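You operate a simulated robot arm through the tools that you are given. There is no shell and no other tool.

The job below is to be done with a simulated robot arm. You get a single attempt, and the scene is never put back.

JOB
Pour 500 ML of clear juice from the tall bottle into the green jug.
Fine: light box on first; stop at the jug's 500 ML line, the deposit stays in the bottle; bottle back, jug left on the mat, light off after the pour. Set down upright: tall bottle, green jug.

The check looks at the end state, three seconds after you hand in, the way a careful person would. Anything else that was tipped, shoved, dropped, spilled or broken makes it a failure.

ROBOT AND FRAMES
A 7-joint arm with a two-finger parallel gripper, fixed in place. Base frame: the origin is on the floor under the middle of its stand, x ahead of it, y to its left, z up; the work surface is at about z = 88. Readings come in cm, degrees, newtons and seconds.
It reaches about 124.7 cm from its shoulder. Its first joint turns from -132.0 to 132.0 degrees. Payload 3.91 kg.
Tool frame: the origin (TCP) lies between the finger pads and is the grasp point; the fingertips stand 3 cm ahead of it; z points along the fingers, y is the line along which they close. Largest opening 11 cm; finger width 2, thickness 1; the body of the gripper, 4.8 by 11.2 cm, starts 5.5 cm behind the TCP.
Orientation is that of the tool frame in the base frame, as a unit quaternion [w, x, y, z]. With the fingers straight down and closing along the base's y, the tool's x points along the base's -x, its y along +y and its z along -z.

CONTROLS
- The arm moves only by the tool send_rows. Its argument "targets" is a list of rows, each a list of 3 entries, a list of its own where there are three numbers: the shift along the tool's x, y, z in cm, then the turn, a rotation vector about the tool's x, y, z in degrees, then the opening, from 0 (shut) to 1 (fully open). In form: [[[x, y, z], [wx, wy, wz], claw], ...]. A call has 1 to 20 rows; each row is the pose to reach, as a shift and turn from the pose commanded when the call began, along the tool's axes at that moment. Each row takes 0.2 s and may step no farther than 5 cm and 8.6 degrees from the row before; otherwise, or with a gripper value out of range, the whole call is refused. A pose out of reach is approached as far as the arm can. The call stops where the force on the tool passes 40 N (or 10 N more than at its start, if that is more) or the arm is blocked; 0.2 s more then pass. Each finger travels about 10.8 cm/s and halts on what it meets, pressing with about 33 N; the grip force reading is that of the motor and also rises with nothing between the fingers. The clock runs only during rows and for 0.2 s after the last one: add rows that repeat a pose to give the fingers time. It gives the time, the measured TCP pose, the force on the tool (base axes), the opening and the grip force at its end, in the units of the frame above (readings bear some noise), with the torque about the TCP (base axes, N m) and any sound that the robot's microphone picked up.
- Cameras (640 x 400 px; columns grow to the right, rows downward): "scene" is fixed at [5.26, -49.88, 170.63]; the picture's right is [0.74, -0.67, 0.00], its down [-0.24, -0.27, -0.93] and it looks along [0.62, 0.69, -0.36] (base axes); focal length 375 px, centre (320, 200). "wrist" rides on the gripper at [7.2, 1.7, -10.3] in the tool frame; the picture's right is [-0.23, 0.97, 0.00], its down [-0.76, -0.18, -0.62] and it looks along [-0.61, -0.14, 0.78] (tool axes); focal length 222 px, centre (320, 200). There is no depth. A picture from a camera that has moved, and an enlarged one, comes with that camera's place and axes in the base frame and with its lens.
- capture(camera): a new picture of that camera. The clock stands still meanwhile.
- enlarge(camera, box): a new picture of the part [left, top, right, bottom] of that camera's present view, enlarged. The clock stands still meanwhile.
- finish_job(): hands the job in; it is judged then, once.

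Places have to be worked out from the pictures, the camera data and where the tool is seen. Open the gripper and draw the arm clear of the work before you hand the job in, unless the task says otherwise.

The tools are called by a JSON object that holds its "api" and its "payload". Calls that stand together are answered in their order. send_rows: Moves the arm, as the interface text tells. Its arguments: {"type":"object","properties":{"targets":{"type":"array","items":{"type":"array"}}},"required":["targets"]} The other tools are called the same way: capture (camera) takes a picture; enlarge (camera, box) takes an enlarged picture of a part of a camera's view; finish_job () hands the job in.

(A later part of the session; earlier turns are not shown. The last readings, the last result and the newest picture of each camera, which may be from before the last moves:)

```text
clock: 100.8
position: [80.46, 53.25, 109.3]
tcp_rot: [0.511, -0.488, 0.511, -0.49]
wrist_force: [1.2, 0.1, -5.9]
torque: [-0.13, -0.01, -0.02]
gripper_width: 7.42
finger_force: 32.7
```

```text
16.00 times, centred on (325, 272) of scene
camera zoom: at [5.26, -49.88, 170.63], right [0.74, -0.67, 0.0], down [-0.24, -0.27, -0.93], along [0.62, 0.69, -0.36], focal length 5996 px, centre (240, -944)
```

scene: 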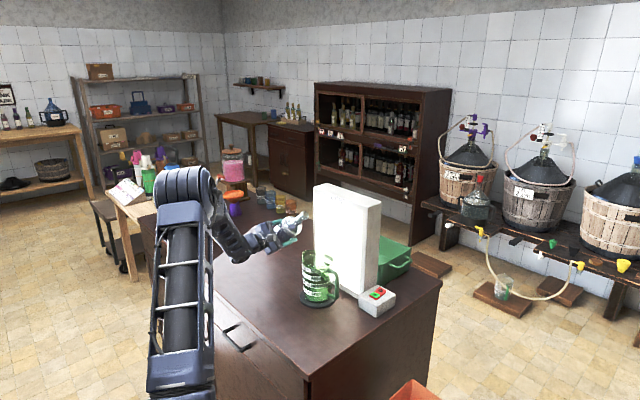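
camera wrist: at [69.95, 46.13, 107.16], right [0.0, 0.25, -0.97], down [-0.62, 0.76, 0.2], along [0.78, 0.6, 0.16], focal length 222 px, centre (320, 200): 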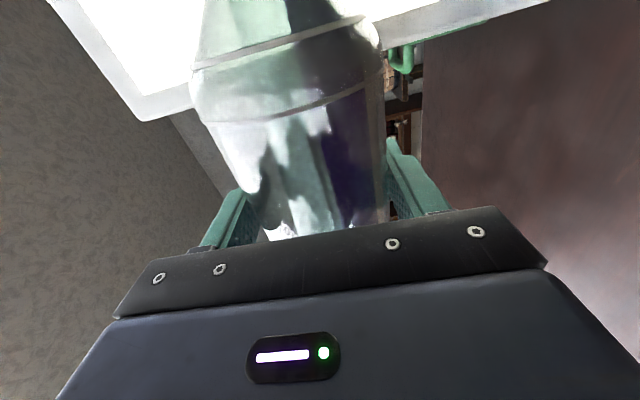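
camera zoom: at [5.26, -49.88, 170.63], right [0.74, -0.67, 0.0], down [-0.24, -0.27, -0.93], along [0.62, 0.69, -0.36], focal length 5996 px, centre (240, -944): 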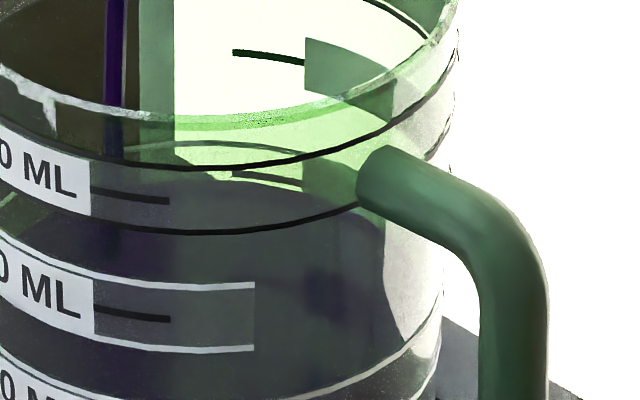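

The far edge is only slightly under the tick, about 485–490 ml. I'll let it run one more 0.2 s row and then tilt back promptly with the lip still over the jug.

{"api": "send_rows", "payload": {"targets": [[[0, 0, 0], [0, 0, 0], 0], [[0, 0, 0], [0, 0, -5], 0], [[0, 0, 0], [0, 0, -9], 0], [[0, 0, 0], [0, 0, -12], 0], [[0, 0, 0], [0, 0, -15], 0], [[0, 0, 0], [0, 0, -17], 0], [[0, 0, 0], [0, 0, -18], 0]]}}

{"api": "enlarge", "payload": {"camera": "scene", "box": [308, 262, 342, 284]}}

{"api": "enlarge", "payload": {"camera": "scene", "box": [260, 205, 350, 310]}}

{"api": "enlarge", "payload": {"camera": "scene", "box": [306, 276, 334, 294]}}

```text
clock: 102.4
position: [80.46, 53.26, 109.41]
tcp_rot: [-0.427, 0.562, -0.43, 0.563]
wrist_force: [0.4, -0.2, -6.1]
torque: [-0.13, 0.0, 0.02]
gripper_width: 7.44
finger_force: 32.8
```

```text
16.00 times, centred on (325, 273) of scene
camera zoom: at [5.26, -49.88, 170.63], right [0.74, -0.67, 0.0], down [-0.24, -0.27, -0.93], along [0.62, 0.69, -0.36], focal length 5996 px, centre (240, -968)
```

zoom: 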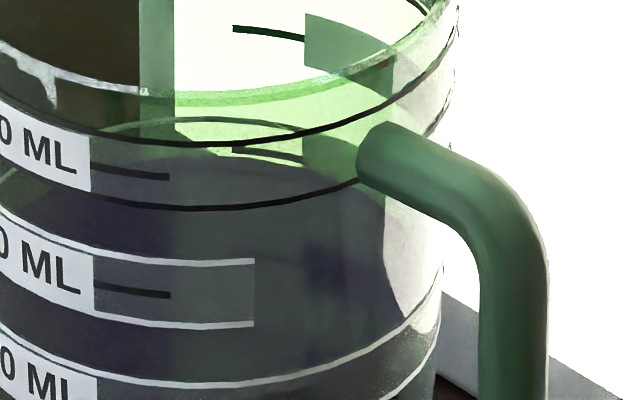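

```text
3.81 times, centred on (305, 258) of scene
camera zoom: at [5.26, -49.88, 170.63], right [0.74, -0.67, 0.0], down [-0.24, -0.27, -0.93], along [0.62, 0.69, -0.36], focal length 1428 px, centre (377, -19)
```

zoom: 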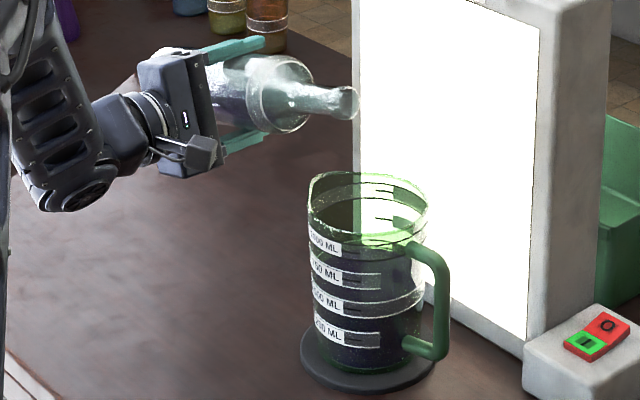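

```text
16.00 times, centred on (320, 285) of scene
camera zoom: at [5.26, -49.88, 170.63], right [0.74, -0.67, 0.0], down [-0.24, -0.27, -0.93], along [0.62, 0.69, -0.36], focal length 5996 px, centre (320, -1160)
```

zoom: 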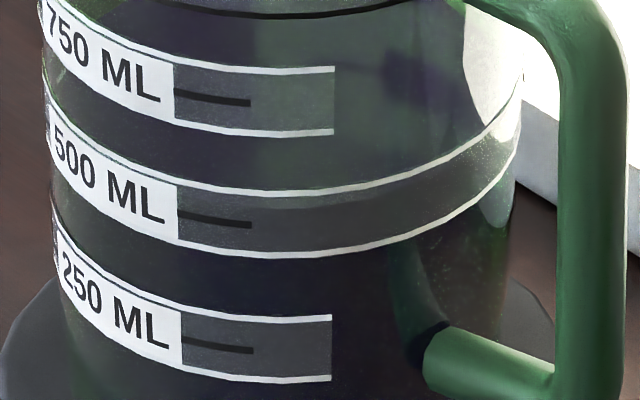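

The flow has stopped cleanly with no drips outside the jug. I'll take closer looks at both the near and far 500 marks to judge the level.

{"api": "enlarge", "payload": {"camera": "scene", "box": [300, 258, 340, 283]}}

{"api": "enlarge", "payload": {"camera": "scene", "box": [300, 275, 340, 300]}}

{"api": "capture", "payload": {"camera": "wrist"}}

```text
16.00 times, centred on (320, 270) of scene
camera zoom: at [5.26, -49.88, 170.63], right [0.74, -0.67, 0.0], down [-0.24, -0.27, -0.93], along [0.62, 0.69, -0.36], focal length 5996 px, centre (320, -928)
```

zoom: 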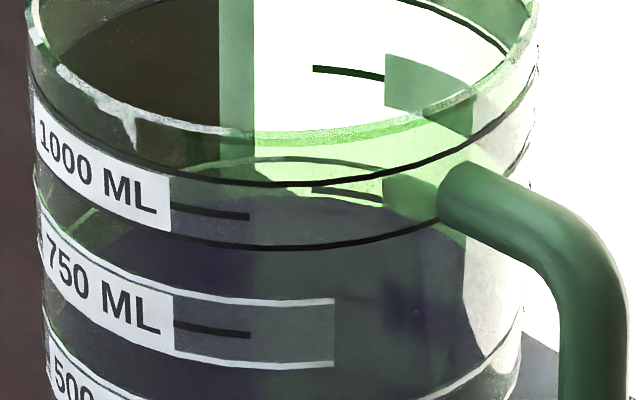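

```text
16.00 times, centred on (320, 288) of scene
camera zoom: at [5.26, -49.88, 170.63], right [0.74, -0.67, 0.0], down [-0.24, -0.27, -0.93], along [0.62, 0.69, -0.36], focal length 5996 px, centre (320, -1200)
```

zoom: 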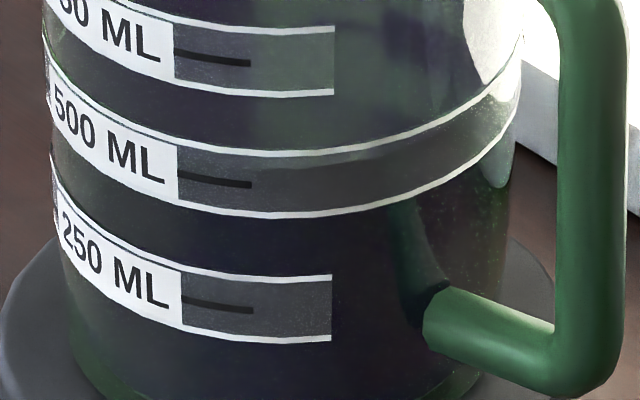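

```text
taken
camera wrist: at [70.0, 45.81, 109.67], right [0.0, -0.04, -1.0], down [-0.62, 0.78, -0.03], along [0.78, 0.62, -0.03], focal length 222 px, centre (320, 200)
```

wrist: 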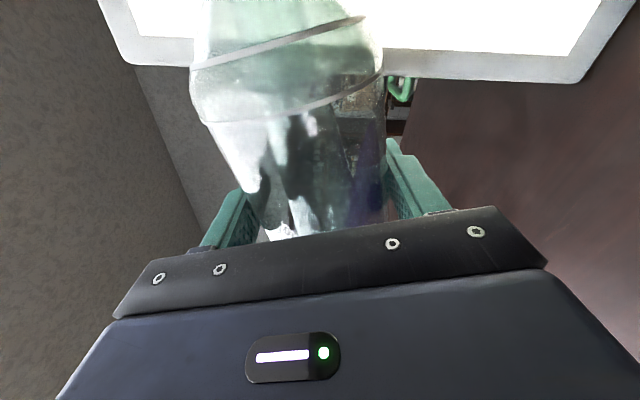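

By the far mark the level looks about 10 ml under, and by the near mark slightly over. That is consistent with roughly 500 ml once wall thickness is allowed for. I'll take several weight readings to cross-check.

{"api": "send_rows", "payload": {"targets": [[[0, 0, 0], [0, 0, 0], 0]]}}

{"api": "send_rows", "payload": {"targets": [[[0, 0, 0], [0, 0, 0], 0]]}}

{"api": "send_rows", "payload": {"targets": [[[0, 0, 0], [0, 0, 0], 0]]}}

{"api": "send_rows", "payload": {"targets": [[[0, 0, 0], [0, 0, 0], 0]]}}

{"api": "send_rows", "payload": {"targets": [[[0, 0, 0], [0, 0, 0], 0]]}}

{"api": "enlarge", "payload": {"camera": "scene", "box": [312, 278, 336, 294]}}

{"api": "enlarge", "payload": {"camera": "scene", "box": [308, 262, 332, 278]}}

```text
clock: 102.8
position: [80.47, 53.12, 109.51]
tcp_rot: [-0.428, 0.562, -0.429, 0.563]
wrist_force: [-0.4, -1.2, -7.1]
torque: [-0.13, -0.03, -0.03]
gripper_width: 7.42
finger_force: 32.9
```

```text
clock: 103.2
position: [80.43, 53.28, 109.29]
tcp_rot: [-0.428, 0.562, -0.43, 0.563]
wrist_force: [-0.4, 0.3, -6.6]
torque: [-0.15, -0.01, 0.01]
gripper_width: 7.42
finger_force: 32.8
```

```text
clock: 103.6
position: [80.5, 53.23, 109.41]
tcp_rot: [-0.427, 0.563, -0.429, 0.563]
wrist_force: [-0.2, -0.4, -7.3]
torque: [-0.15, -0.02, -0.02]
gripper_width: 7.45
finger_force: 32.9
```

```text
clock: 104.0
position: [80.52, 53.19, 109.37]
tcp_rot: [-0.428, 0.563, -0.429, 0.563]
wrist_force: [0.1, 0.2, -6.8]
torque: [-0.16, -0.04, 0.0]
gripper_width: 7.42
finger_force: 32.8
```

```text
clock: 104.4
position: [80.54, 53.24, 109.31]
tcp_rot: [-0.428, 0.562, -0.43, 0.562]
wrist_force: [-0.9, 0.5, -6.8]
torque: [-0.15, -0.04, -0.02]
gripper_width: 7.42
finger_force: 32.7
```

```text
16.00 times, centred on (324, 286) of scene
camera zoom: at [5.26, -49.88, 170.63], right [0.74, -0.67, 0.0], down [-0.24, -0.27, -0.93], along [0.62, 0.69, -0.36], focal length 5996 px, centre (256, -1176)
```

zoom: 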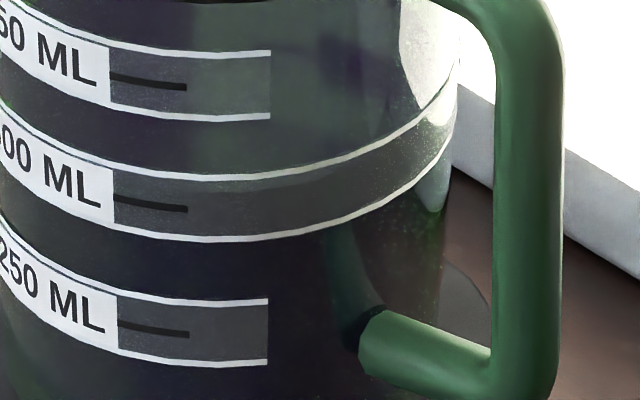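

```text
16.00 times, centred on (320, 270) of scene
camera zoom: at [5.26, -49.88, 170.63], right [0.74, -0.67, 0.0], down [-0.24, -0.27, -0.93], along [0.62, 0.69, -0.36], focal length 5996 px, centre (320, -920)
```

zoom: 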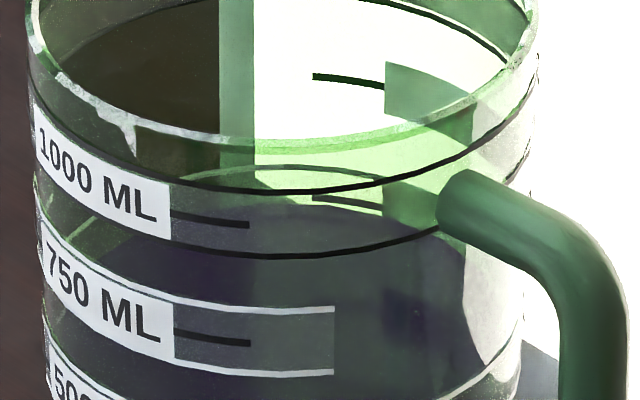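

Weight dropped by about 5.3 N, which fits roughly 500–510 ml of juice, so the pour is done. I'll tilt back in place first, so any last drip still falls into the jug.

{"api": "send_rows", "payload": {"targets": [[[0, 0, 0], [0, 0, -1.5], 0], [[0, 0, 0], [0, 0, -4], 0], [[0, 0, 0], [0, 0, -7], 0], [[0, 0, 0], [0, 0, -10], 0], [[0, 0, 0], [0, 0, -13], 0], [[0, 0, 0], [0, 0, -16], 0], [[0, 0, 0], [0, 0, -19], 0], [[0, 0, 0], [0, 0, -22], 0], [[0, 0, 0], [0, 0, -24.6], 0]]}}

{"api": "enlarge", "payload": {"camera": "scene", "box": [250, 190, 370, 310]}}

{"api": "capture", "payload": {"camera": "wrist"}}

```text
clock: 106.4
position: [80.42, 53.36, 109.26]
tcp_rot: [-0.298, 0.641, -0.299, 0.641]
wrist_force: [-0.7, -0.5, -7.0]
torque: [-0.11, 0.01, 0.02]
gripper_width: 7.4
finger_force: 33.0
```

```text
3.33 times, centred on (310, 250) of scene
camera zoom: at [5.26, -49.88, 170.63], right [0.74, -0.67, 0.0], down [-0.24, -0.27, -0.93], along [0.62, 0.69, -0.36], focal length 1249 px, centre (353, 33)
```

zoom: 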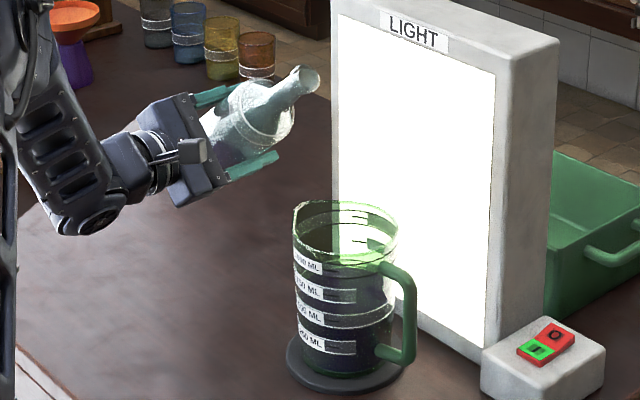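

```text
taken
camera wrist: at [70.02, 46.59, 112.75], right [0.0, -0.45, -0.89], down [-0.62, 0.7, -0.35], along [0.78, 0.55, -0.28], focal length 222 px, centre (320, 200)
```

wrist: 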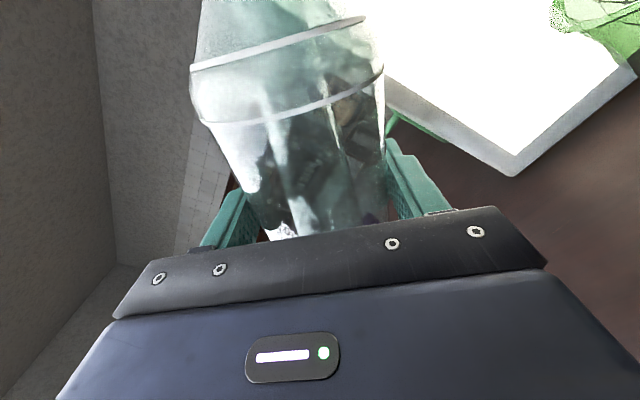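

No drips, and the level hasn't changed. I'll bring the bottle upright while carrying it back over its original spot.

{"api": "send_rows", "payload": {"targets": [[[-0.05, -0.09, -0.09], [0, 0, -0.5], 0], [[-0.19, -0.35, -0.37], [0, 0, -2], 0], [[-0.43, -0.78, -0.82], [0, 0, -4.5], 0], [[-0.71, -1.3, -1.37], [0, 0, -7.5], 0], [[-0.99, -1.82, -1.92], [0, 0, -10.5], 0], [[-1.28, -2.34, -2.47], [0, 0, -13.4], 0], [[-1.56, -2.86, -3.02], [0, 0, -16.4], 0], [[-1.84, -3.38, -3.57], [0, 0, -19.4], 0], [[-2.13, -3.9, -4.12], [0, 0, -22.4], 0], [[-2.41, -4.42, -4.67], [0, 0, -25.4], 0], [[-2.7, -4.94, -5.22], [0, 0, -28.4], 0], [[-2.98, -5.46, -5.76], [0, 0, -31.4], 0], [[-3.26, -5.98, -6.31], [0, 0, -34.4], 0], [[-3.55, -6.5, -6.86], [0, 0, -37.4], 0], [[-3.83, -7.02, -7.41], [0, 0, -40.3], 0], [[-4.12, -7.54, -7.96], [0, 0, -43.3], 0], [[-4.35, -7.98, -8.42], [0, 0, -45.8], 0], [[-4.54, -8.32, -8.78], [0, 0, -47.8], 0], [[-4.68, -8.58, -9.06], [0, 0, -49.3], 0], [[-4.73, -8.67, -9.15], [0, 0, -49.8], 0]]}}

{"api": "enlarge", "payload": {"camera": "scene", "box": [180, 170, 310, 300]}}

{"api": "capture", "payload": {"camera": "wrist"}}

```text
clock: 110.6
position: [71.32, 62.48, 112.89]
tcp_rot: [-0.001, 0.707, -0.001, 0.707]
wrist_force: [1.2, 0.6, -6.1]
torque: [-0.02, -0.02, -0.02]
gripper_width: 7.42
finger_force: 32.9
```

```text
3.08 times, centred on (245, 235) of scene
camera zoom: at [5.26, -49.88, 170.63], right [0.74, -0.67, 0.0], down [-0.24, -0.27, -0.93], along [0.62, 0.69, -0.36], focal length 1153 px, centre (551, 92)
```

zoom: 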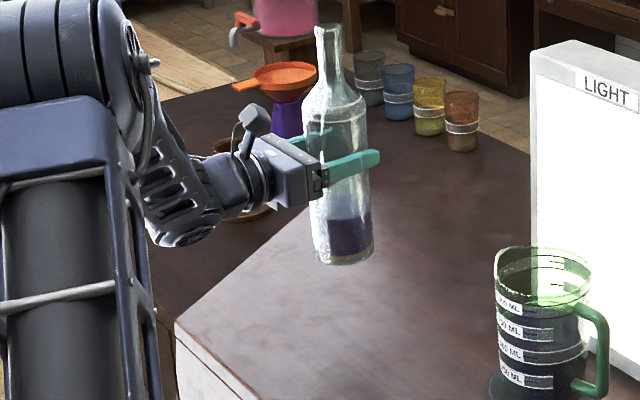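

```text
taken
camera wrist: at [60.81, 60.76, 120.2], right [0.0, -0.97, -0.23], down [-0.62, 0.18, -0.76], along [0.78, 0.14, -0.61], focal length 222 px, centre (320, 200)
```

wrist: 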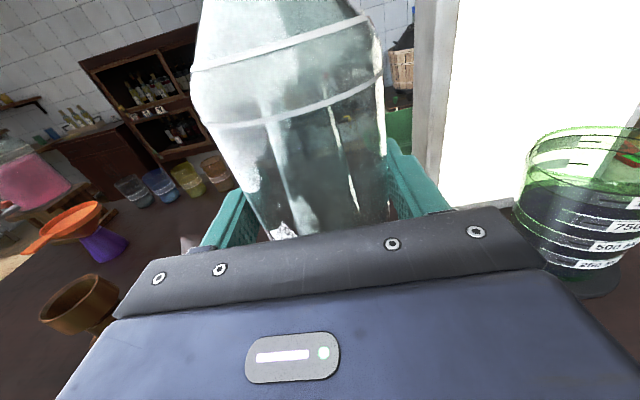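

The bottle is upright over its spot with the remaining juice and deposit settled at the bottom. The wrist camera also sees the jug, so I'll check the level from this side.

{"api": "enlarge", "payload": {"camera": "wrist", "box": [510, 110, 640, 300]}}

{"api": "enlarge", "payload": {"camera": "scene", "box": [240, 225, 280, 265]}}

```text
2.11 times, centred on (575, 205) of wrist
camera zoom: at [60.81, 60.76, 120.2], right [0.0, -0.97, -0.23], down [-0.62, 0.18, -0.76], along [0.78, 0.14, -0.61], focal length 468 px, centre (-217, 190)
```

zoom: 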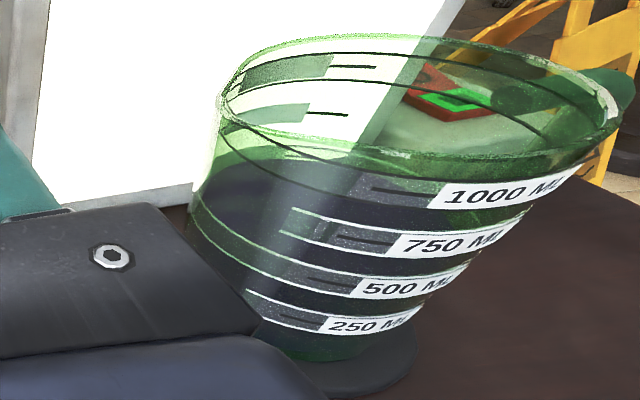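

```text
10.00 times, centred on (260, 245) of scene
camera zoom: at [5.26, -49.88, 170.63], right [0.74, -0.67, 0.0], down [-0.24, -0.27, -0.93], along [0.62, 0.69, -0.36], focal length 3747 px, centre (920, -250)
```

zoom: 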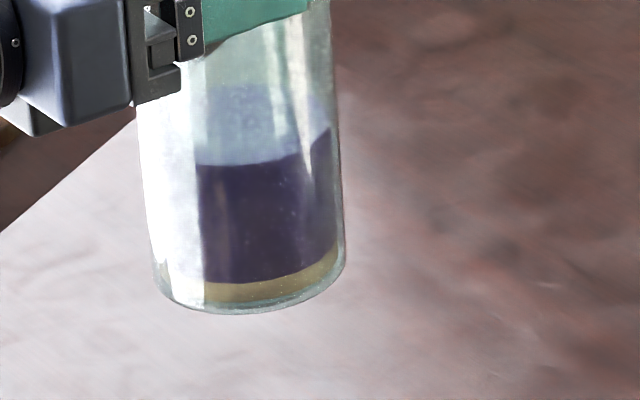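

The deposit is intact at the bottom of the bottle and the juice in the jug reads about the 500 band. I'll lower the bottle toward the table.

{"api": "send_rows", "payload": {"targets": [[[-0.3, 0, 0], [0, 0, 0], 0], [[-1.0, 0, 0], [0, 0, 0], 0], [[-2.0, 0, 0], [0, 0, 0], 0], [[-3.2, 0, 0], [0, 0, 0], 0], [[-4.4, 0, 0], [0, 0, 0], 0], [[-5.6, 0, 0], [0, 0, 0], 0], [[-6.7, 0, 0], [0, 0, 0], 0], [[-7.6, 0, 0], [0, 0, 0], 0], [[-8.2, 0, 0], [0, 0, 0], 0], [[-8.6, 0, 0], [0, 0, 0], 0], [[-8.8, 0, 0], [0, 0, 0], 0], [[-8.8, 0, 0], [0, 0, 0], 0]]}}

{"api": "enlarge", "payload": {"camera": "scene", "box": [210, 210, 290, 290]}}

```text
clock: 113.2
position: [71.34, 62.4, 104.22]
tcp_rot: [-0.001, 0.707, -0.002, 0.707]
wrist_force: [-0.1, 0.4, -7.0]
torque: [0.04, 0.03, 0.02]
gripper_width: 7.43
finger_force: 32.5
```

```text
5.00 times, centred on (250, 250) of scene
camera zoom: at [5.26, -49.88, 170.63], right [0.74, -0.67, 0.0], down [-0.24, -0.27, -0.93], along [0.62, 0.69, -0.36], focal length 1874 px, centre (670, -50)
```

zoom: 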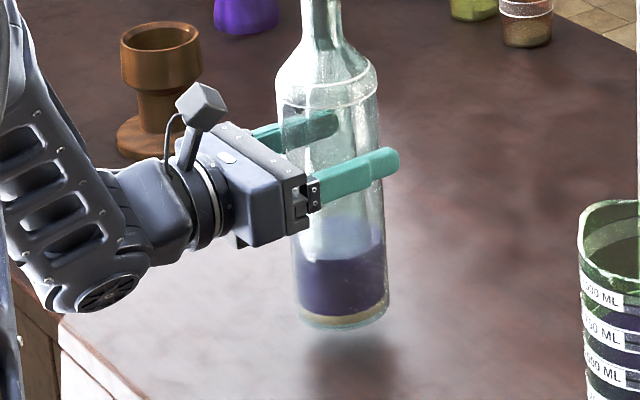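

The bottle's base is 1–2 cm above the table by its shadow. I'll lower in small steps, watching for contact.

{"api": "send_rows", "payload": {"targets": [[[-0.3, 0, 0], [0, 0, 0], 0], [[-0.6, 0, 0], [0, 0, 0], 0], [[-0.9, 0, 0], [0, 0, 0], 0], [[-1.1, 0, 0], [0, 0, 0], 0], [[-1.3, 0, 0], [0, 0, 0], 0], [[-1.3, 0, 0], [0, 0, 0], 0]]}}

{"api": "enlarge", "payload": {"camera": "scene", "box": [210, 210, 290, 290]}}

```text
clock: 114.6
position: [71.39, 62.45, 102.97]
tcp_rot: [0.0, 0.707, -0.002, 0.707]
wrist_force: [-0.1, -0.8, -6.6]
torque: [0.01, -0.02, 0.01]
gripper_width: 7.42
finger_force: 32.7
```

```text
5.00 times, centred on (250, 250) of scene
camera zoom: at [5.26, -49.88, 170.63], right [0.74, -0.67, 0.0], down [-0.24, -0.27, -0.93], along [0.62, 0.69, -0.36], focal length 1874 px, centre (670, -50)
```

zoom: 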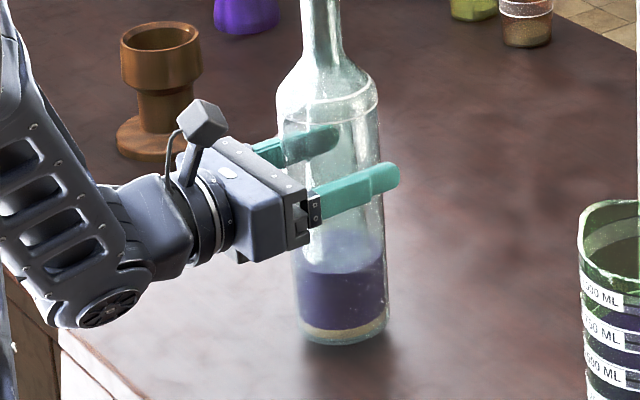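

Still carrying the full weight, and very close to the table. Smaller steps now.

{"api": "send_rows", "payload": {"targets": [[[-0.12, 0, 0], [0, 0, 0], 0], [[-0.24, 0, 0], [0, 0, 0], 0], [[-0.36, 0, 0], [0, 0, 0], 0], [[-0.36, 0, 0], [0, 0, 0], 0]]}}

```text
clock: 115.6
position: [71.32, 62.47, 102.49]
tcp_rot: [0.0, 0.707, -0.003, 0.707]
wrist_force: [-0.7, 0.2, -6.6]
torque: [0.03, -0.01, 0.01]
gripper_width: 7.41
finger_force: 32.8
```

No contact yet at z 102.5, so I'll continue in the same small steps.

{"api": "send_rows", "payload": {"targets": [[[-0.12, 0, 0], [0, 0, 0], 0], [[-0.24, 0, 0], [0, 0, 0], 0], [[-0.36, 0, 0], [0, 0, 0], 0], [[-0.36, 0, 0], [0, 0, 0], 0]]}}

```text
clock: 116.6
position: [71.24, 62.41, 102.07]
tcp_rot: [-0.001, 0.707, -0.002, 0.707]
wrist_force: [-0.1, 0.6, -6.7]
torque: [0.04, 0.01, -0.02]
gripper_width: 7.39
finger_force: 33.1
```

Still no contact at z 102.1, so I'll continue.

{"api": "send_rows", "payload": {"targets": [[[-0.12, 0, 0], [0, 0, 0], 0], [[-0.24, 0, 0], [0, 0, 0], 0], [[-0.36, 0, 0], [0, 0, 0], 0], [[-0.36, 0, 0], [0, 0, 0], 0]]}}

{"api": "enlarge", "payload": {"camera": "scene", "box": [230, 240, 270, 290]}}

```text
clock: 117.6
position: [71.26, 62.32, 102.01]
tcp_rot: [-0.001, 0.707, -0.002, 0.707]
wrist_force: [-2.6, 0.0, 8.0]
torque: [-0.33, 0.47, -0.07]
gripper_width: 7.43
finger_force: 32.9
```

```text
8.00 times, centred on (250, 265) of scene
camera zoom: at [5.26, -49.88, 170.63], right [0.74, -0.67, 0.0], down [-0.24, -0.27, -0.93], along [0.62, 0.69, -0.36], focal length 2998 px, centre (880, -320)
```

zoom: 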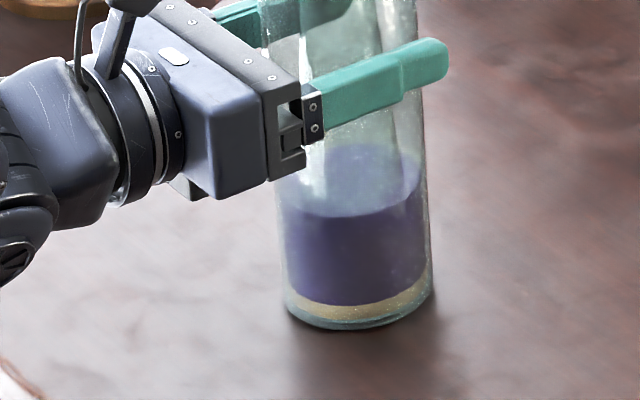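

Contact: the table now carries the bottle with a slight press. I'll ease up about a millimetre and then release gently.

{"api": "send_rows", "payload": {"targets": [[[0.08, 0, 0], [0, 0, 0], 0], [[0.08, 0, 0], [0, 0, 0], 0]]}}

```text
clock: 118.2
position: [71.22, 62.44, 102.04]
tcp_rot: [-0.002, 0.707, 0.0, 0.707]
wrist_force: [-0.2, 0.2, 9.5]
torque: [-0.36, 0.11, -0.01]
gripper_width: 7.41
finger_force: 32.7
```

{"api": "send_rows", "payload": {"targets": [[[0.08, 0, 0], [0, 0, 0], 0], [[0.08, 0, 0], [0, 0, 0], 0]]}}

```text
clock: 118.8
position: [71.35, 62.42, 102.07]
tcp_rot: [-0.001, 0.708, -0.002, 0.707]
wrist_force: [-0.2, 0.3, 3.6]
torque: [-0.31, -0.08, 0.02]
gripper_width: 7.44
finger_force: 32.6
```

The load on the tool is now small, with the bottle firmly on the table. I'll open the fingers slowly.

{"api": "send_rows", "payload": {"targets": [[[0, 0, 0], [0, 0, 0], 0.66], [[0, 0, 0], [0, 0, 0], 0.68], [[0, 0, 0], [0, 0, 0], 0.7], [[0, 0, 0], [0, 0, 0], 0.74], [[0, 0, 0], [0, 0, 0], 0.82], [[0, 0, 0], [0, 0, 0], 0.92], [[0, 0, 0], [0, 0, 0], 1], [[0, 0, 0], [0, 0, 0], 1]]}}

{"api": "enlarge", "payload": {"camera": "scene", "box": [200, 190, 300, 290]}}

{"api": "capture", "payload": {"camera": "wrist"}}

```text
clock: 120.6
position: [71.31, 62.41, 102.12]
tcp_rot: [-0.001, 0.707, -0.001, 0.707]
wrist_force: [-0.4, -0.4, 0.3]
torque: [-0.03, 0.0, 0.02]
gripper_width: 11.0
finger_force: 0.1
```

```text
4.00 times, centred on (250, 240) of scene
camera zoom: at [5.26, -49.88, 170.63], right [0.74, -0.67, 0.0], down [-0.24, -0.27, -0.93], along [0.62, 0.69, -0.36], focal length 1499 px, centre (600, 40)
```

zoom: 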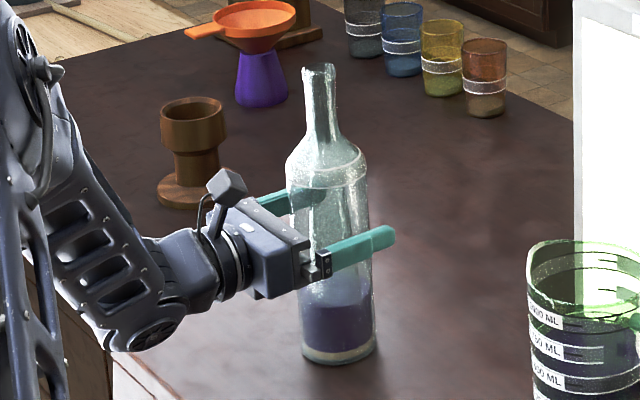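

```text
taken
camera wrist: at [60.85, 60.76, 109.25], right [0.0, -0.97, -0.23], down [-0.62, 0.18, -0.76], along [0.78, 0.14, -0.61], focal length 222 px, centre (320, 200)
```

wrist: 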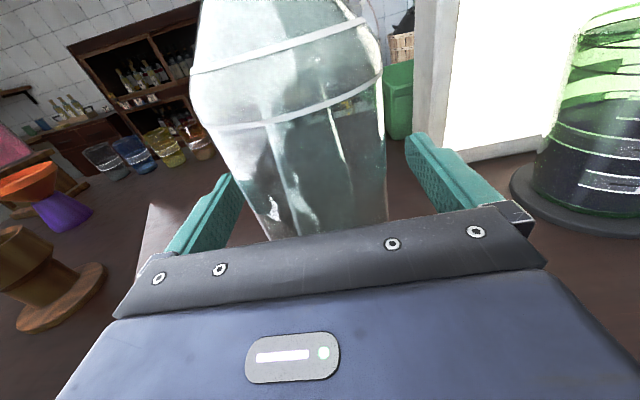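

The bottle stands upright in its original place. The wrist camera has a low-angle view of the jug now, so I'll check the level from here before leaving.

{"api": "enlarge", "payload": {"camera": "wrist", "box": [500, 80, 640, 240]}}

{"api": "enlarge", "payload": {"camera": "scene", "box": [290, 240, 350, 310]}}

```text
2.50 times, centred on (570, 160) of wrist
camera zoom: at [60.85, 60.76, 109.25], right [0.0, -0.97, -0.23], down [-0.62, 0.18, -0.76], along [0.78, 0.14, -0.61], focal length 555 px, centre (-305, 300)
```

zoom: 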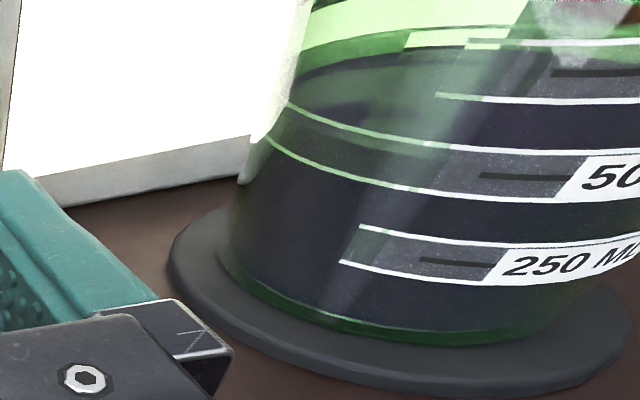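

```text
5.71 times, centred on (320, 275) of scene
camera zoom: at [5.26, -49.88, 170.63], right [0.74, -0.67, 0.0], down [-0.24, -0.27, -0.93], along [0.62, 0.69, -0.36], focal length 2141 px, centre (320, -229)
```

zoom: 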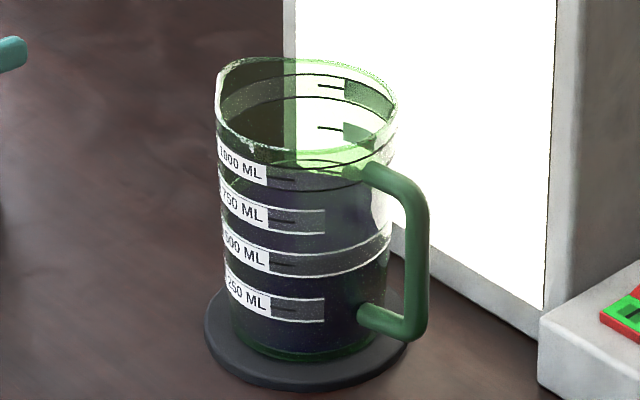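

The surface looks level with the middle of the 500 band from this side too. I'll back straight away from the bottle, then rise.

{"api": "send_rows", "payload": {"targets": [[[0, 0, -2.5], [0, 0, 0], 1], [[0, 0, -6], [0, 0, 0], 1], [[0, 0, -10.5], [0, 0, 0], 1], [[0, 0, -15], [0, 0, 0], 1], [[0, 0, -19], [0, 0, 0], 1], [[0, 0, -22], [0, 0, 0], 1], [[3, 0, -22], [0, 0, 0], 1], [[7.5, 0, -22], [0, 0, 0], 1], [[12, 0, -22], [0, 0, 0], 1], [[16.5, 0, -22], [0, 0, 0], 1], [[21, 0, -22], [0, 0, 0], 1], [[23, 0, -22], [0, 0, 0], 1], [[23, 0, -22], [0, 0, 0], 1]]}}

{"api": "capture", "payload": {"camera": "scene"}}

{"api": "capture", "payload": {"camera": "wrist"}}

```text
clock: 123.4
position: [49.07, 62.45, 124.95]
tcp_rot: [-0.001, 0.707, -0.002, 0.707]
wrist_force: [-0.3, -0.1, 0.6]
torque: [0.01, 0.0, 0.01]
gripper_width: 11.0
finger_force: 0.1
```

```text
taken
```

scene: 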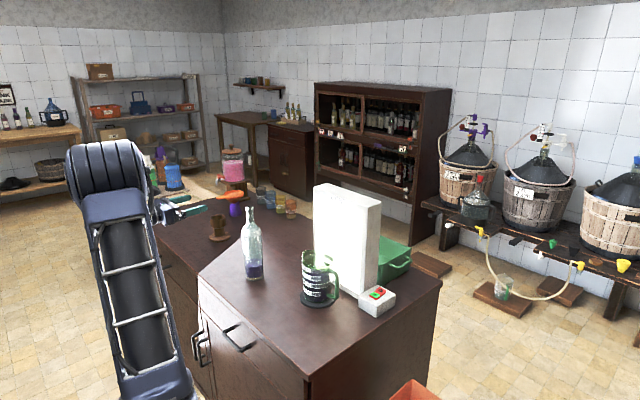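

```text
taken
camera wrist: at [38.63, 60.58, 132.25], right [0.0, -0.97, -0.23], down [-0.62, 0.18, -0.76], along [0.78, 0.14, -0.61], focal length 222 px, centre (320, 200)
```

wrist: 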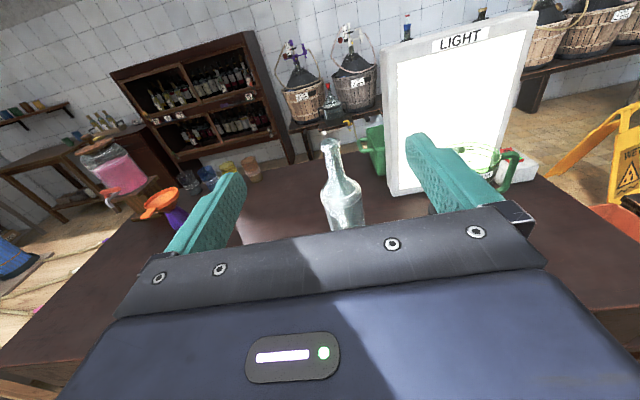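

Bottle and jug are both standing properly. Before switching the light off, I'll use it for one more low-angle backlit look at the jug level from this clear spot, with the fingers shut out of the way.

{"api": "send_rows", "payload": {"targets": [[[-4.5, 0, -0.5], [0, 0, 0], 0.7], [[-9, 0, -1], [0, 0, 0], 0.4], [[-13.5, 0, -1.5], [0, 0, 0], 0.1], [[-18, 0, -2], [0, 0, 0], 0], [[-22.5, 0, -2], [0, 0, 0], 0], [[-27, 0, -2], [0, 0, 0], 0], [[-29, 0, -2], [0, 0, 0], 0], [[-29, 0, -2], [0, 0, 0], 0]]}}

{"api": "capture", "payload": {"camera": "wrist"}}

{"api": "enlarge", "payload": {"camera": "wrist", "box": [440, 60, 560, 160]}}

```text
clock: 125.2
position: [47.03, 62.43, 95.74]
tcp_rot: [0.0, 0.707, -0.003, 0.707]
wrist_force: [0.4, -0.4, -0.2]
torque: [0.02, 0.05, 0.01]
gripper_width: 0.0
finger_force: 33.2
```

```text
taken
camera wrist: at [36.65, 60.77, 103.07], right [0.0, -0.97, -0.23], down [-0.62, 0.18, -0.76], along [0.78, 0.14, -0.61], focal length 222 px, centre (320, 200)
```

wrist: 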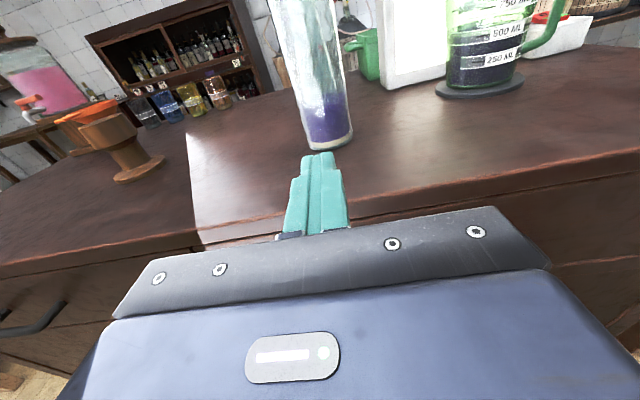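

```text
4.00 times, centred on (500, 110) of wrist
camera zoom: at [36.65, 60.77, 103.07], right [0.0, -0.97, -0.23], down [-0.62, 0.18, -0.76], along [0.78, 0.14, -0.61], focal length 888 px, centre (-400, 560)
```

zoom: 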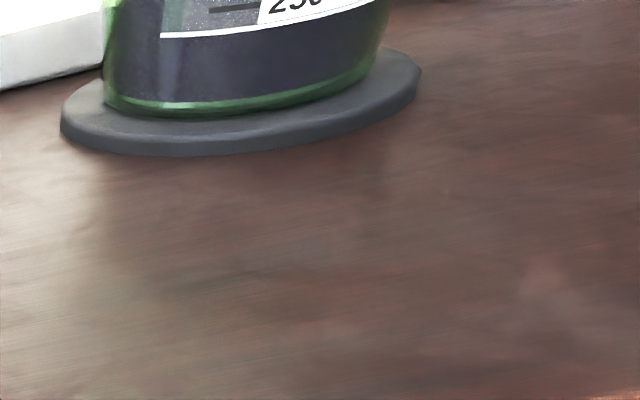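

The jug is in view from a low angle with the light box behind it. I'll enlarge that part.

{"api": "enlarge", "payload": {"camera": "wrist", "box": [430, 0, 560, 100]}}

{"api": "enlarge", "payload": {"camera": "wrist", "box": [440, 10, 540, 72]}}

```text
4.00 times, centred on (495, 50) of wrist
camera zoom: at [36.65, 60.77, 103.07], right [0.0, -0.97, -0.23], down [-0.62, 0.18, -0.76], along [0.78, 0.14, -0.61], focal length 888 px, centre (-380, 800)
```

zoom: 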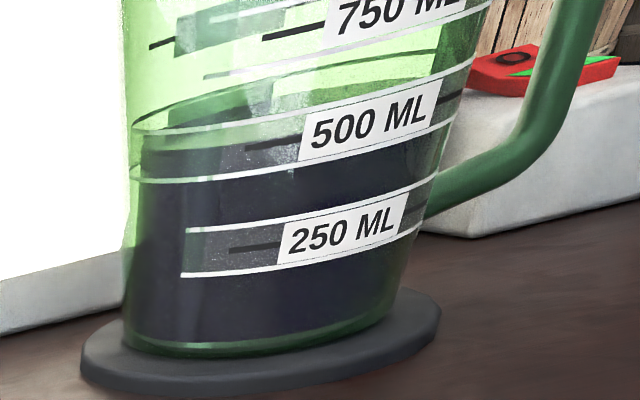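

```text
6.40 times, centred on (490, 41) of wrist
camera zoom: at [36.65, 60.77, 103.07], right [0.0, -0.97, -0.23], down [-0.62, 0.18, -0.76], along [0.78, 0.14, -0.61], focal length 1422 px, centre (-768, 1218)
```

zoom: 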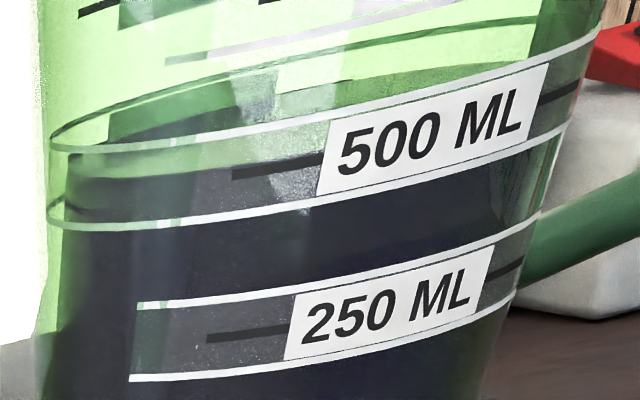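

From this low angle the surface sits essentially at the 500 mark. I'll now rise and roll the wrist back toward the orientation used to press the switch.

{"api": "send_rows", "payload": {"targets": [[[4.5, 0, 0], [0, 0, 0], 0], [[9.2, 0, 0], [0, 0, 0], 0], [[14, 0, 0], [0, 0, 0], 0], [[18.8, 0, 0], [0, 0, 0], 0], [[23.6, 0, 0], [0, 0, 0], 0], [[28.4, 0, 0], [0, 0, 0], 0], [[31, 0, 0], [0, 0, 8.2], 0], [[33, 0, 0], [0, 0, 16.4], 0], [[34, 0, 0], [0, 0, 24.6], 0], [[35, 0, 0], [0, 0, 32.8], 0], [[35, 0, 0], [0, 0, 41], 0], [[35, 0, 0], [0, 0, 49.2], 0], [[35, 0, 0], [0, 0, 57.4], 0], [[35, 0, 0], [0, 0, 65.6], 0], [[35, 0, 0], [0, 0, 73.8], 0], [[35, 0, 0], [0, 0, 82], 0], [[35, 0, 0], [0, 0, 90], 0], [[35, 0, 0], [0, 0, 90], 0]]}}

{"api": "capture", "payload": {"camera": "scene"}}

```text
clock: 129.0
position: [47.2, 62.46, 131.02]
tcp_rot: [0.501, -0.499, 0.502, -0.499]
wrist_force: [-0.7, 0.4, 0.1]
torque: [-0.03, -0.03, 0.01]
gripper_width: 0.0
finger_force: 33.0
```

```text
taken
```

scene: 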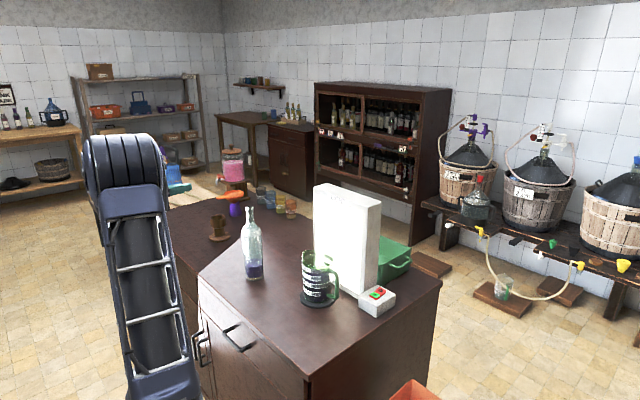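

Orientation as planned, with bottle and jug undisturbed. I'll pitch the gripper down while moving over the open table.

{"api": "send_rows", "payload": {"targets": [[[2.3, -1, 1.4], [-8.2, 0, 0], 0], [[4.6, -2, 2.8], [-16.4, 0, 0], 0], [[7, -3, 4.2], [-24.6, 0, 0], 0], [[9.3, -4, 5.6], [-32.8, 0, 0], 0], [[11.6, -5, 7], [-41, 0, 0], 0], [[13.9, -6, 8.5], [-49.2, 0, 0], 0], [[16.2, -7, 9.9], [-57.4, 0, 0], 0], [[18.5, -8, 11.3], [-65.6, 0, 0], 0], [[20.9, -9, 12.7], [-73.8, 0, 0], 0], [[23.2, -10, 14.1], [-82, 0, 0], 0], [[25.5, -11, 15.5], [-90, 0, 0], 0], [[25.5, -11, 15.5], [-90, 0, 0], 0]]}}

{"api": "capture", "payload": {"camera": "scene"}}

{"api": "capture", "payload": {"camera": "wrist"}}

```text
clock: 131.6
position: [62.87, 36.69, 141.96]
tcp_rot: [0.0, -0.707, 0.707, 0.002]
wrist_force: [0.1, 0.7, 0.4]
torque: [-0.01, -0.02, 0.02]
gripper_width: 0.0
finger_force: 32.8
```

```text
taken
```

scene: 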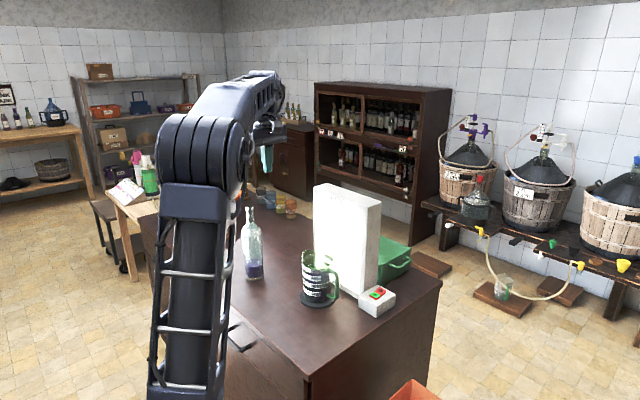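

```text
taken
camera wrist: at [61.03, 29.45, 152.2], right [-0.97, 0.23, 0.0], down [0.18, 0.76, 0.63], along [0.14, 0.61, -0.78], focal length 222 px, centre (320, 200)
```

wrist: 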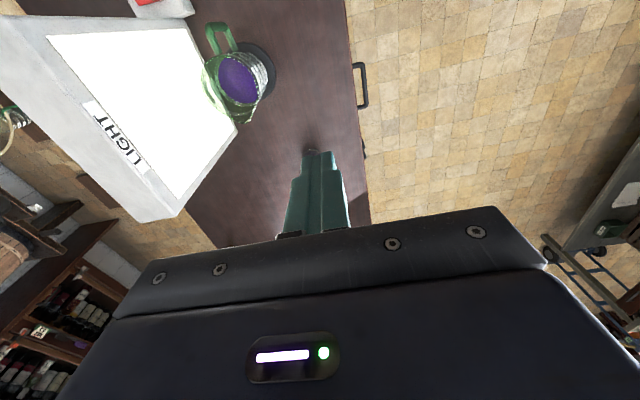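

All good. I'll move to the high pre-press position, tilted 25° away from the light box and lined up with the O end at about (94.2, 17.4).

{"api": "send_rows", "payload": {"targets": [[[3.03, -2.85, 1.55], [0, -2.27, 0], 0], [[6.05, -5.69, 3.09], [0, -4.55, 0], 0], [[9.08, -8.54, 4.64], [0, -6.82, 0], 0], [[12.11, -11.38, 6.18], [0, -9.09, 0], 0], [[15.14, -14.23, 7.73], [0, -11.36, 0], 0], [[18.16, -17.07, 9.27], [0, -13.64, 0], 0], [[21.19, -19.92, 10.82], [0, -15.91, 0], 0], [[24.22, -22.76, 12.36], [0, -18.18, 0], 0], [[27.25, -25.61, 13.91], [0, -20.45, 0], 0], [[30.27, -28.45, 15.45], [0, -22.73, 0], 0], [[33.3, -31.3, 17], [0, -25, 0], 0], [[33.3, -31.3, 17], [0, -25, 0], 0]]}}

{"api": "capture", "payload": {"camera": "wrist"}}

{"api": "capture", "payload": {"camera": "scene"}}

```text
clock: 134.2
position: [94.15, 3.71, 124.7]
tcp_rot: [0.154, -0.69, 0.691, 0.155]
wrist_force: [0.0, 0.6, -0.2]
torque: [0.01, -0.02, 0.0]
gripper_width: 0.02
finger_force: 33.1
```

```text
taken
camera wrist: at [92.33, -7.38, 130.97], right [-0.97, 0.21, 0.1], down [0.18, 0.42, 0.89], along [0.14, 0.88, -0.45], focal length 222 px, centre (320, 200)
```

wrist: 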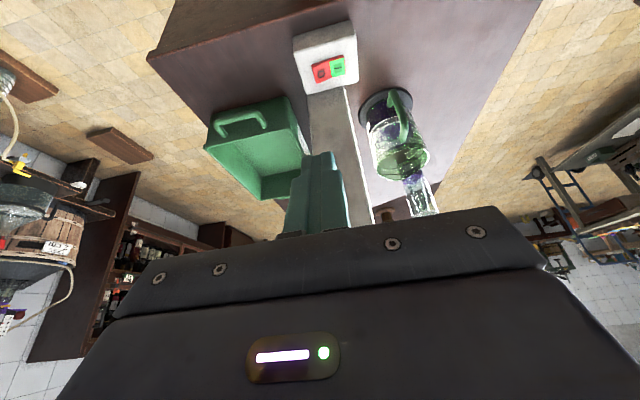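

```text
taken
```

scene: 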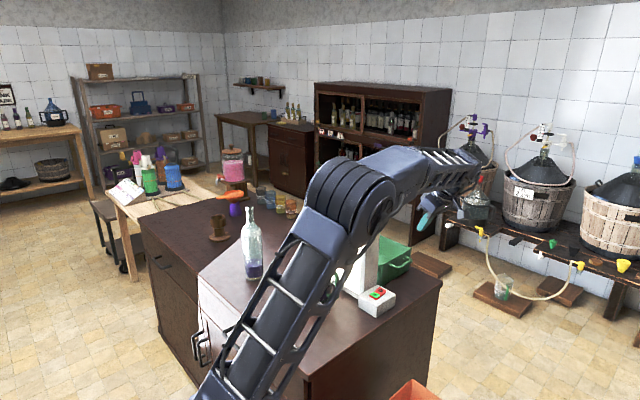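

Aligned. I'll advance along the finger axis to just above the O end and check.

{"api": "send_rows", "payload": {"targets": [[[0.04, 0, 4.5], [0, 0, 0], 0], [[0.08, 0, 9], [0, 0, 0], 0], [[0.12, 0, 13.5], [0, 0, 0], 0], [[0.16, 0, 18], [0, 0, 0], 0], [[0.2, 0, 22.5], [0, 0, 0], 0], [[0.24, 0, 26], [0, 0, 0], 0], [[0.26, 0, 28.8], [0, 0, 0], 0], [[0.26, 0, 28.8], [0, 0, 0], 0]]}}

{"api": "enlarge", "payload": {"camera": "wrist", "box": [230, 100, 370, 200]}}

{"api": "enlarge", "payload": {"camera": "scene", "box": [355, 260, 415, 320]}}

```text
clock: 136.0
position: [94.1, 15.49, 98.58]
tcp_rot: [0.155, -0.689, 0.691, 0.154]
wrist_force: [0.4, -0.4, 0.5]
torque: [0.02, 0.01, 0.0]
gripper_width: 0.0
finger_force: 33.6
```

```text
4.00 times, centred on (300, 150) of wrist
camera zoom: at [92.22, 4.53, 104.86], right [-0.97, 0.21, 0.1], down [0.18, 0.42, 0.89], along [0.14, 0.88, -0.45], focal length 888 px, centre (400, 400)
```

zoom: 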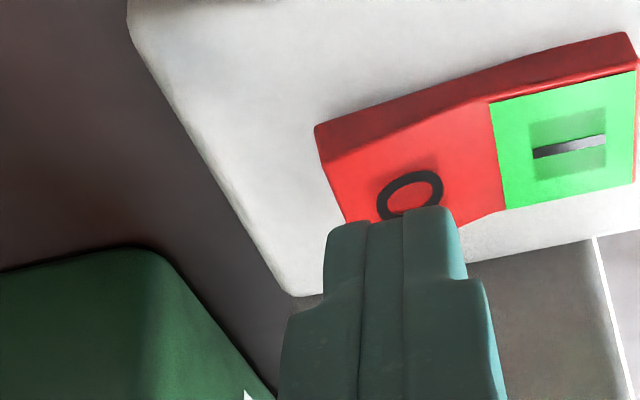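

```text
6.67 times, centred on (385, 290) of scene
camera zoom: at [5.26, -49.88, 170.63], right [0.74, -0.67, 0.0], down [-0.24, -0.27, -0.93], along [0.62, 0.69, -0.36], focal length 2498 px, centre (-113, -400)
```

zoom: 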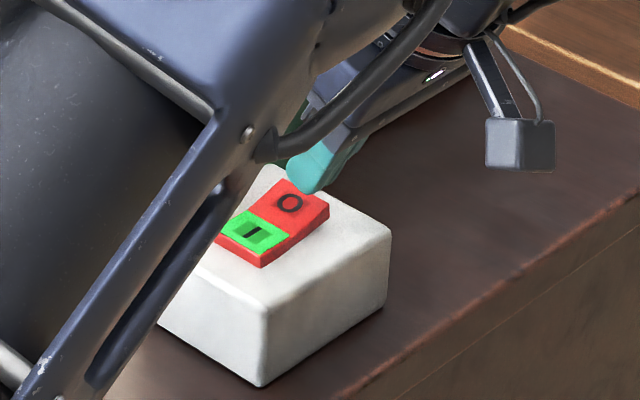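

The tip is over the O mark about 1.5–2 cm above it. I'll press straight down in small steps until it clicks over.

{"api": "send_rows", "payload": {"targets": [[[0.13, 0, 0.55], [0, 0, 0], 0], [[0.26, 0, 1.1], [0, 0, 0], 0], [[0.34, 0, 1.42], [0, 0, 0], 0], [[0.42, 0, 1.75], [0, 0, 0], 0], [[0.48, 0, 1.97], [0, 0, 0], 0], [[0.53, 0, 2.19], [0, 0, 0], 0]]}}

{"api": "enlarge", "payload": {"camera": "wrist", "box": [230, 100, 370, 200]}}

{"api": "capture", "payload": {"camera": "scene"}}

```text
clock: 137.3
position: [94.17, 15.96, 97.06]
tcp_rot: [0.157, -0.69, 0.69, 0.153]
wrist_force: [-6.1, -4.2, 14.0]
torque: [-0.06, 0.28, 0.07]
gripper_width: 0.02
finger_force: 32.6
stopped in row 6: the force on the tool passed its limit at 44 N (the readings are from after the stop); the commanded pose is now the measured one
```

```text
4.00 times, centred on (300, 150) of wrist
camera zoom: at [92.22, 5.05, 103.27], right [-0.97, 0.21, 0.09], down [0.17, 0.42, 0.89], along [0.15, 0.88, -0.45], focal length 888 px, centre (400, 400)
```

zoom: 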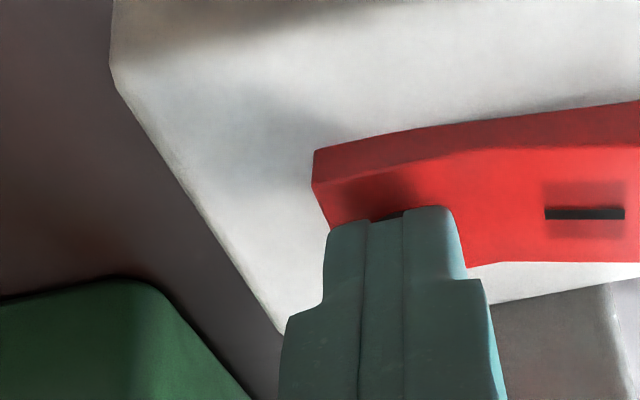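

```text
taken
```

scene: 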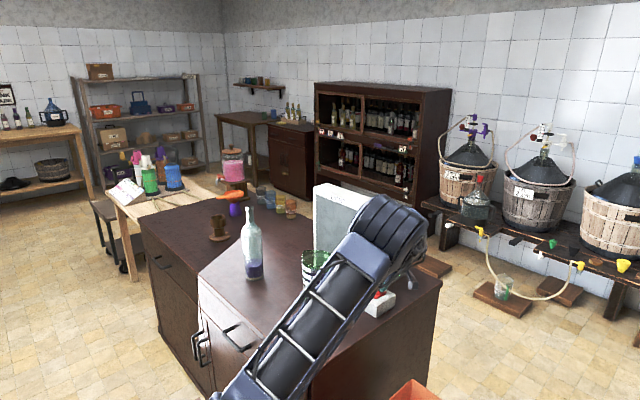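

The O end is down, the green indicator is gone and the panel is dark, so the light is off. I'll lift straight up and back out along the same path.

{"api": "send_rows", "payload": {"targets": [[[-0.42, 0, -0.9], [0, 0, 0], 0], [[-0.84, 0, -1.8], [0, 0, 0], 0], [[-0.84, 0, -6], [0, 0, 0], 0], [[-0.84, 0, -10.5], [0, 0, 0], 0], [[-0.84, 0, -15], [0, 0, 0], 0], [[-0.84, 0, -19.5], [0, 0, 0], 0], [[-0.84, 0, -24], [0, 0, 0], 0], [[-0.84, 0, -28], [0, 0, 0], 0], [[-0.84, 0, -32], [0, 0, 0], 0], [[-0.84, 0, -32], [0, 0, 0], 0]]}}

{"api": "capture", "payload": {"camera": "scene"}}

{"api": "enlarge", "payload": {"camera": "scene", "box": [330, 230, 430, 330]}}

```text
clock: 139.5
position: [94.2, 2.82, 125.99]
tcp_rot: [0.155, -0.689, 0.691, 0.153]
wrist_force: [-0.5, -1.0, -0.9]
torque: [-0.01, 0.01, -0.01]
gripper_width: 0.01
finger_force: 33.6
```

```text
taken
```

scene: 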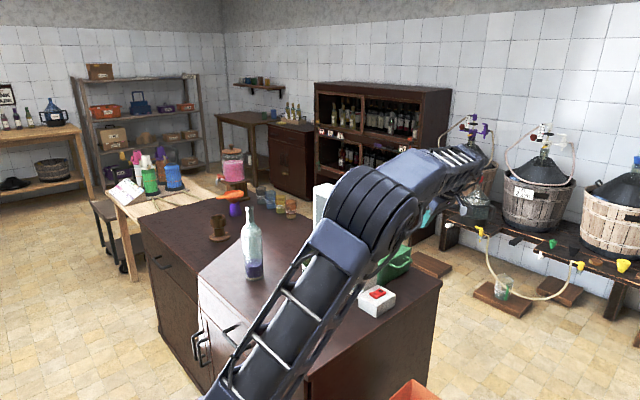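

```text
4.00 times, centred on (380, 280) of scene
camera zoom: at [5.26, -49.88, 170.63], right [0.74, -0.67, 0.0], down [-0.24, -0.27, -0.93], along [0.62, 0.69, -0.36], focal length 1499 px, centre (80, -120)
```

zoom: 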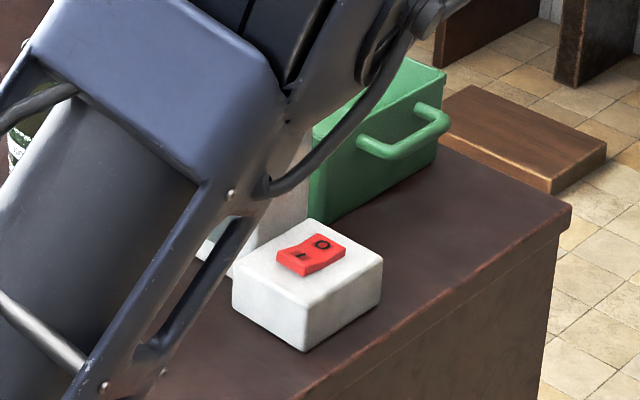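

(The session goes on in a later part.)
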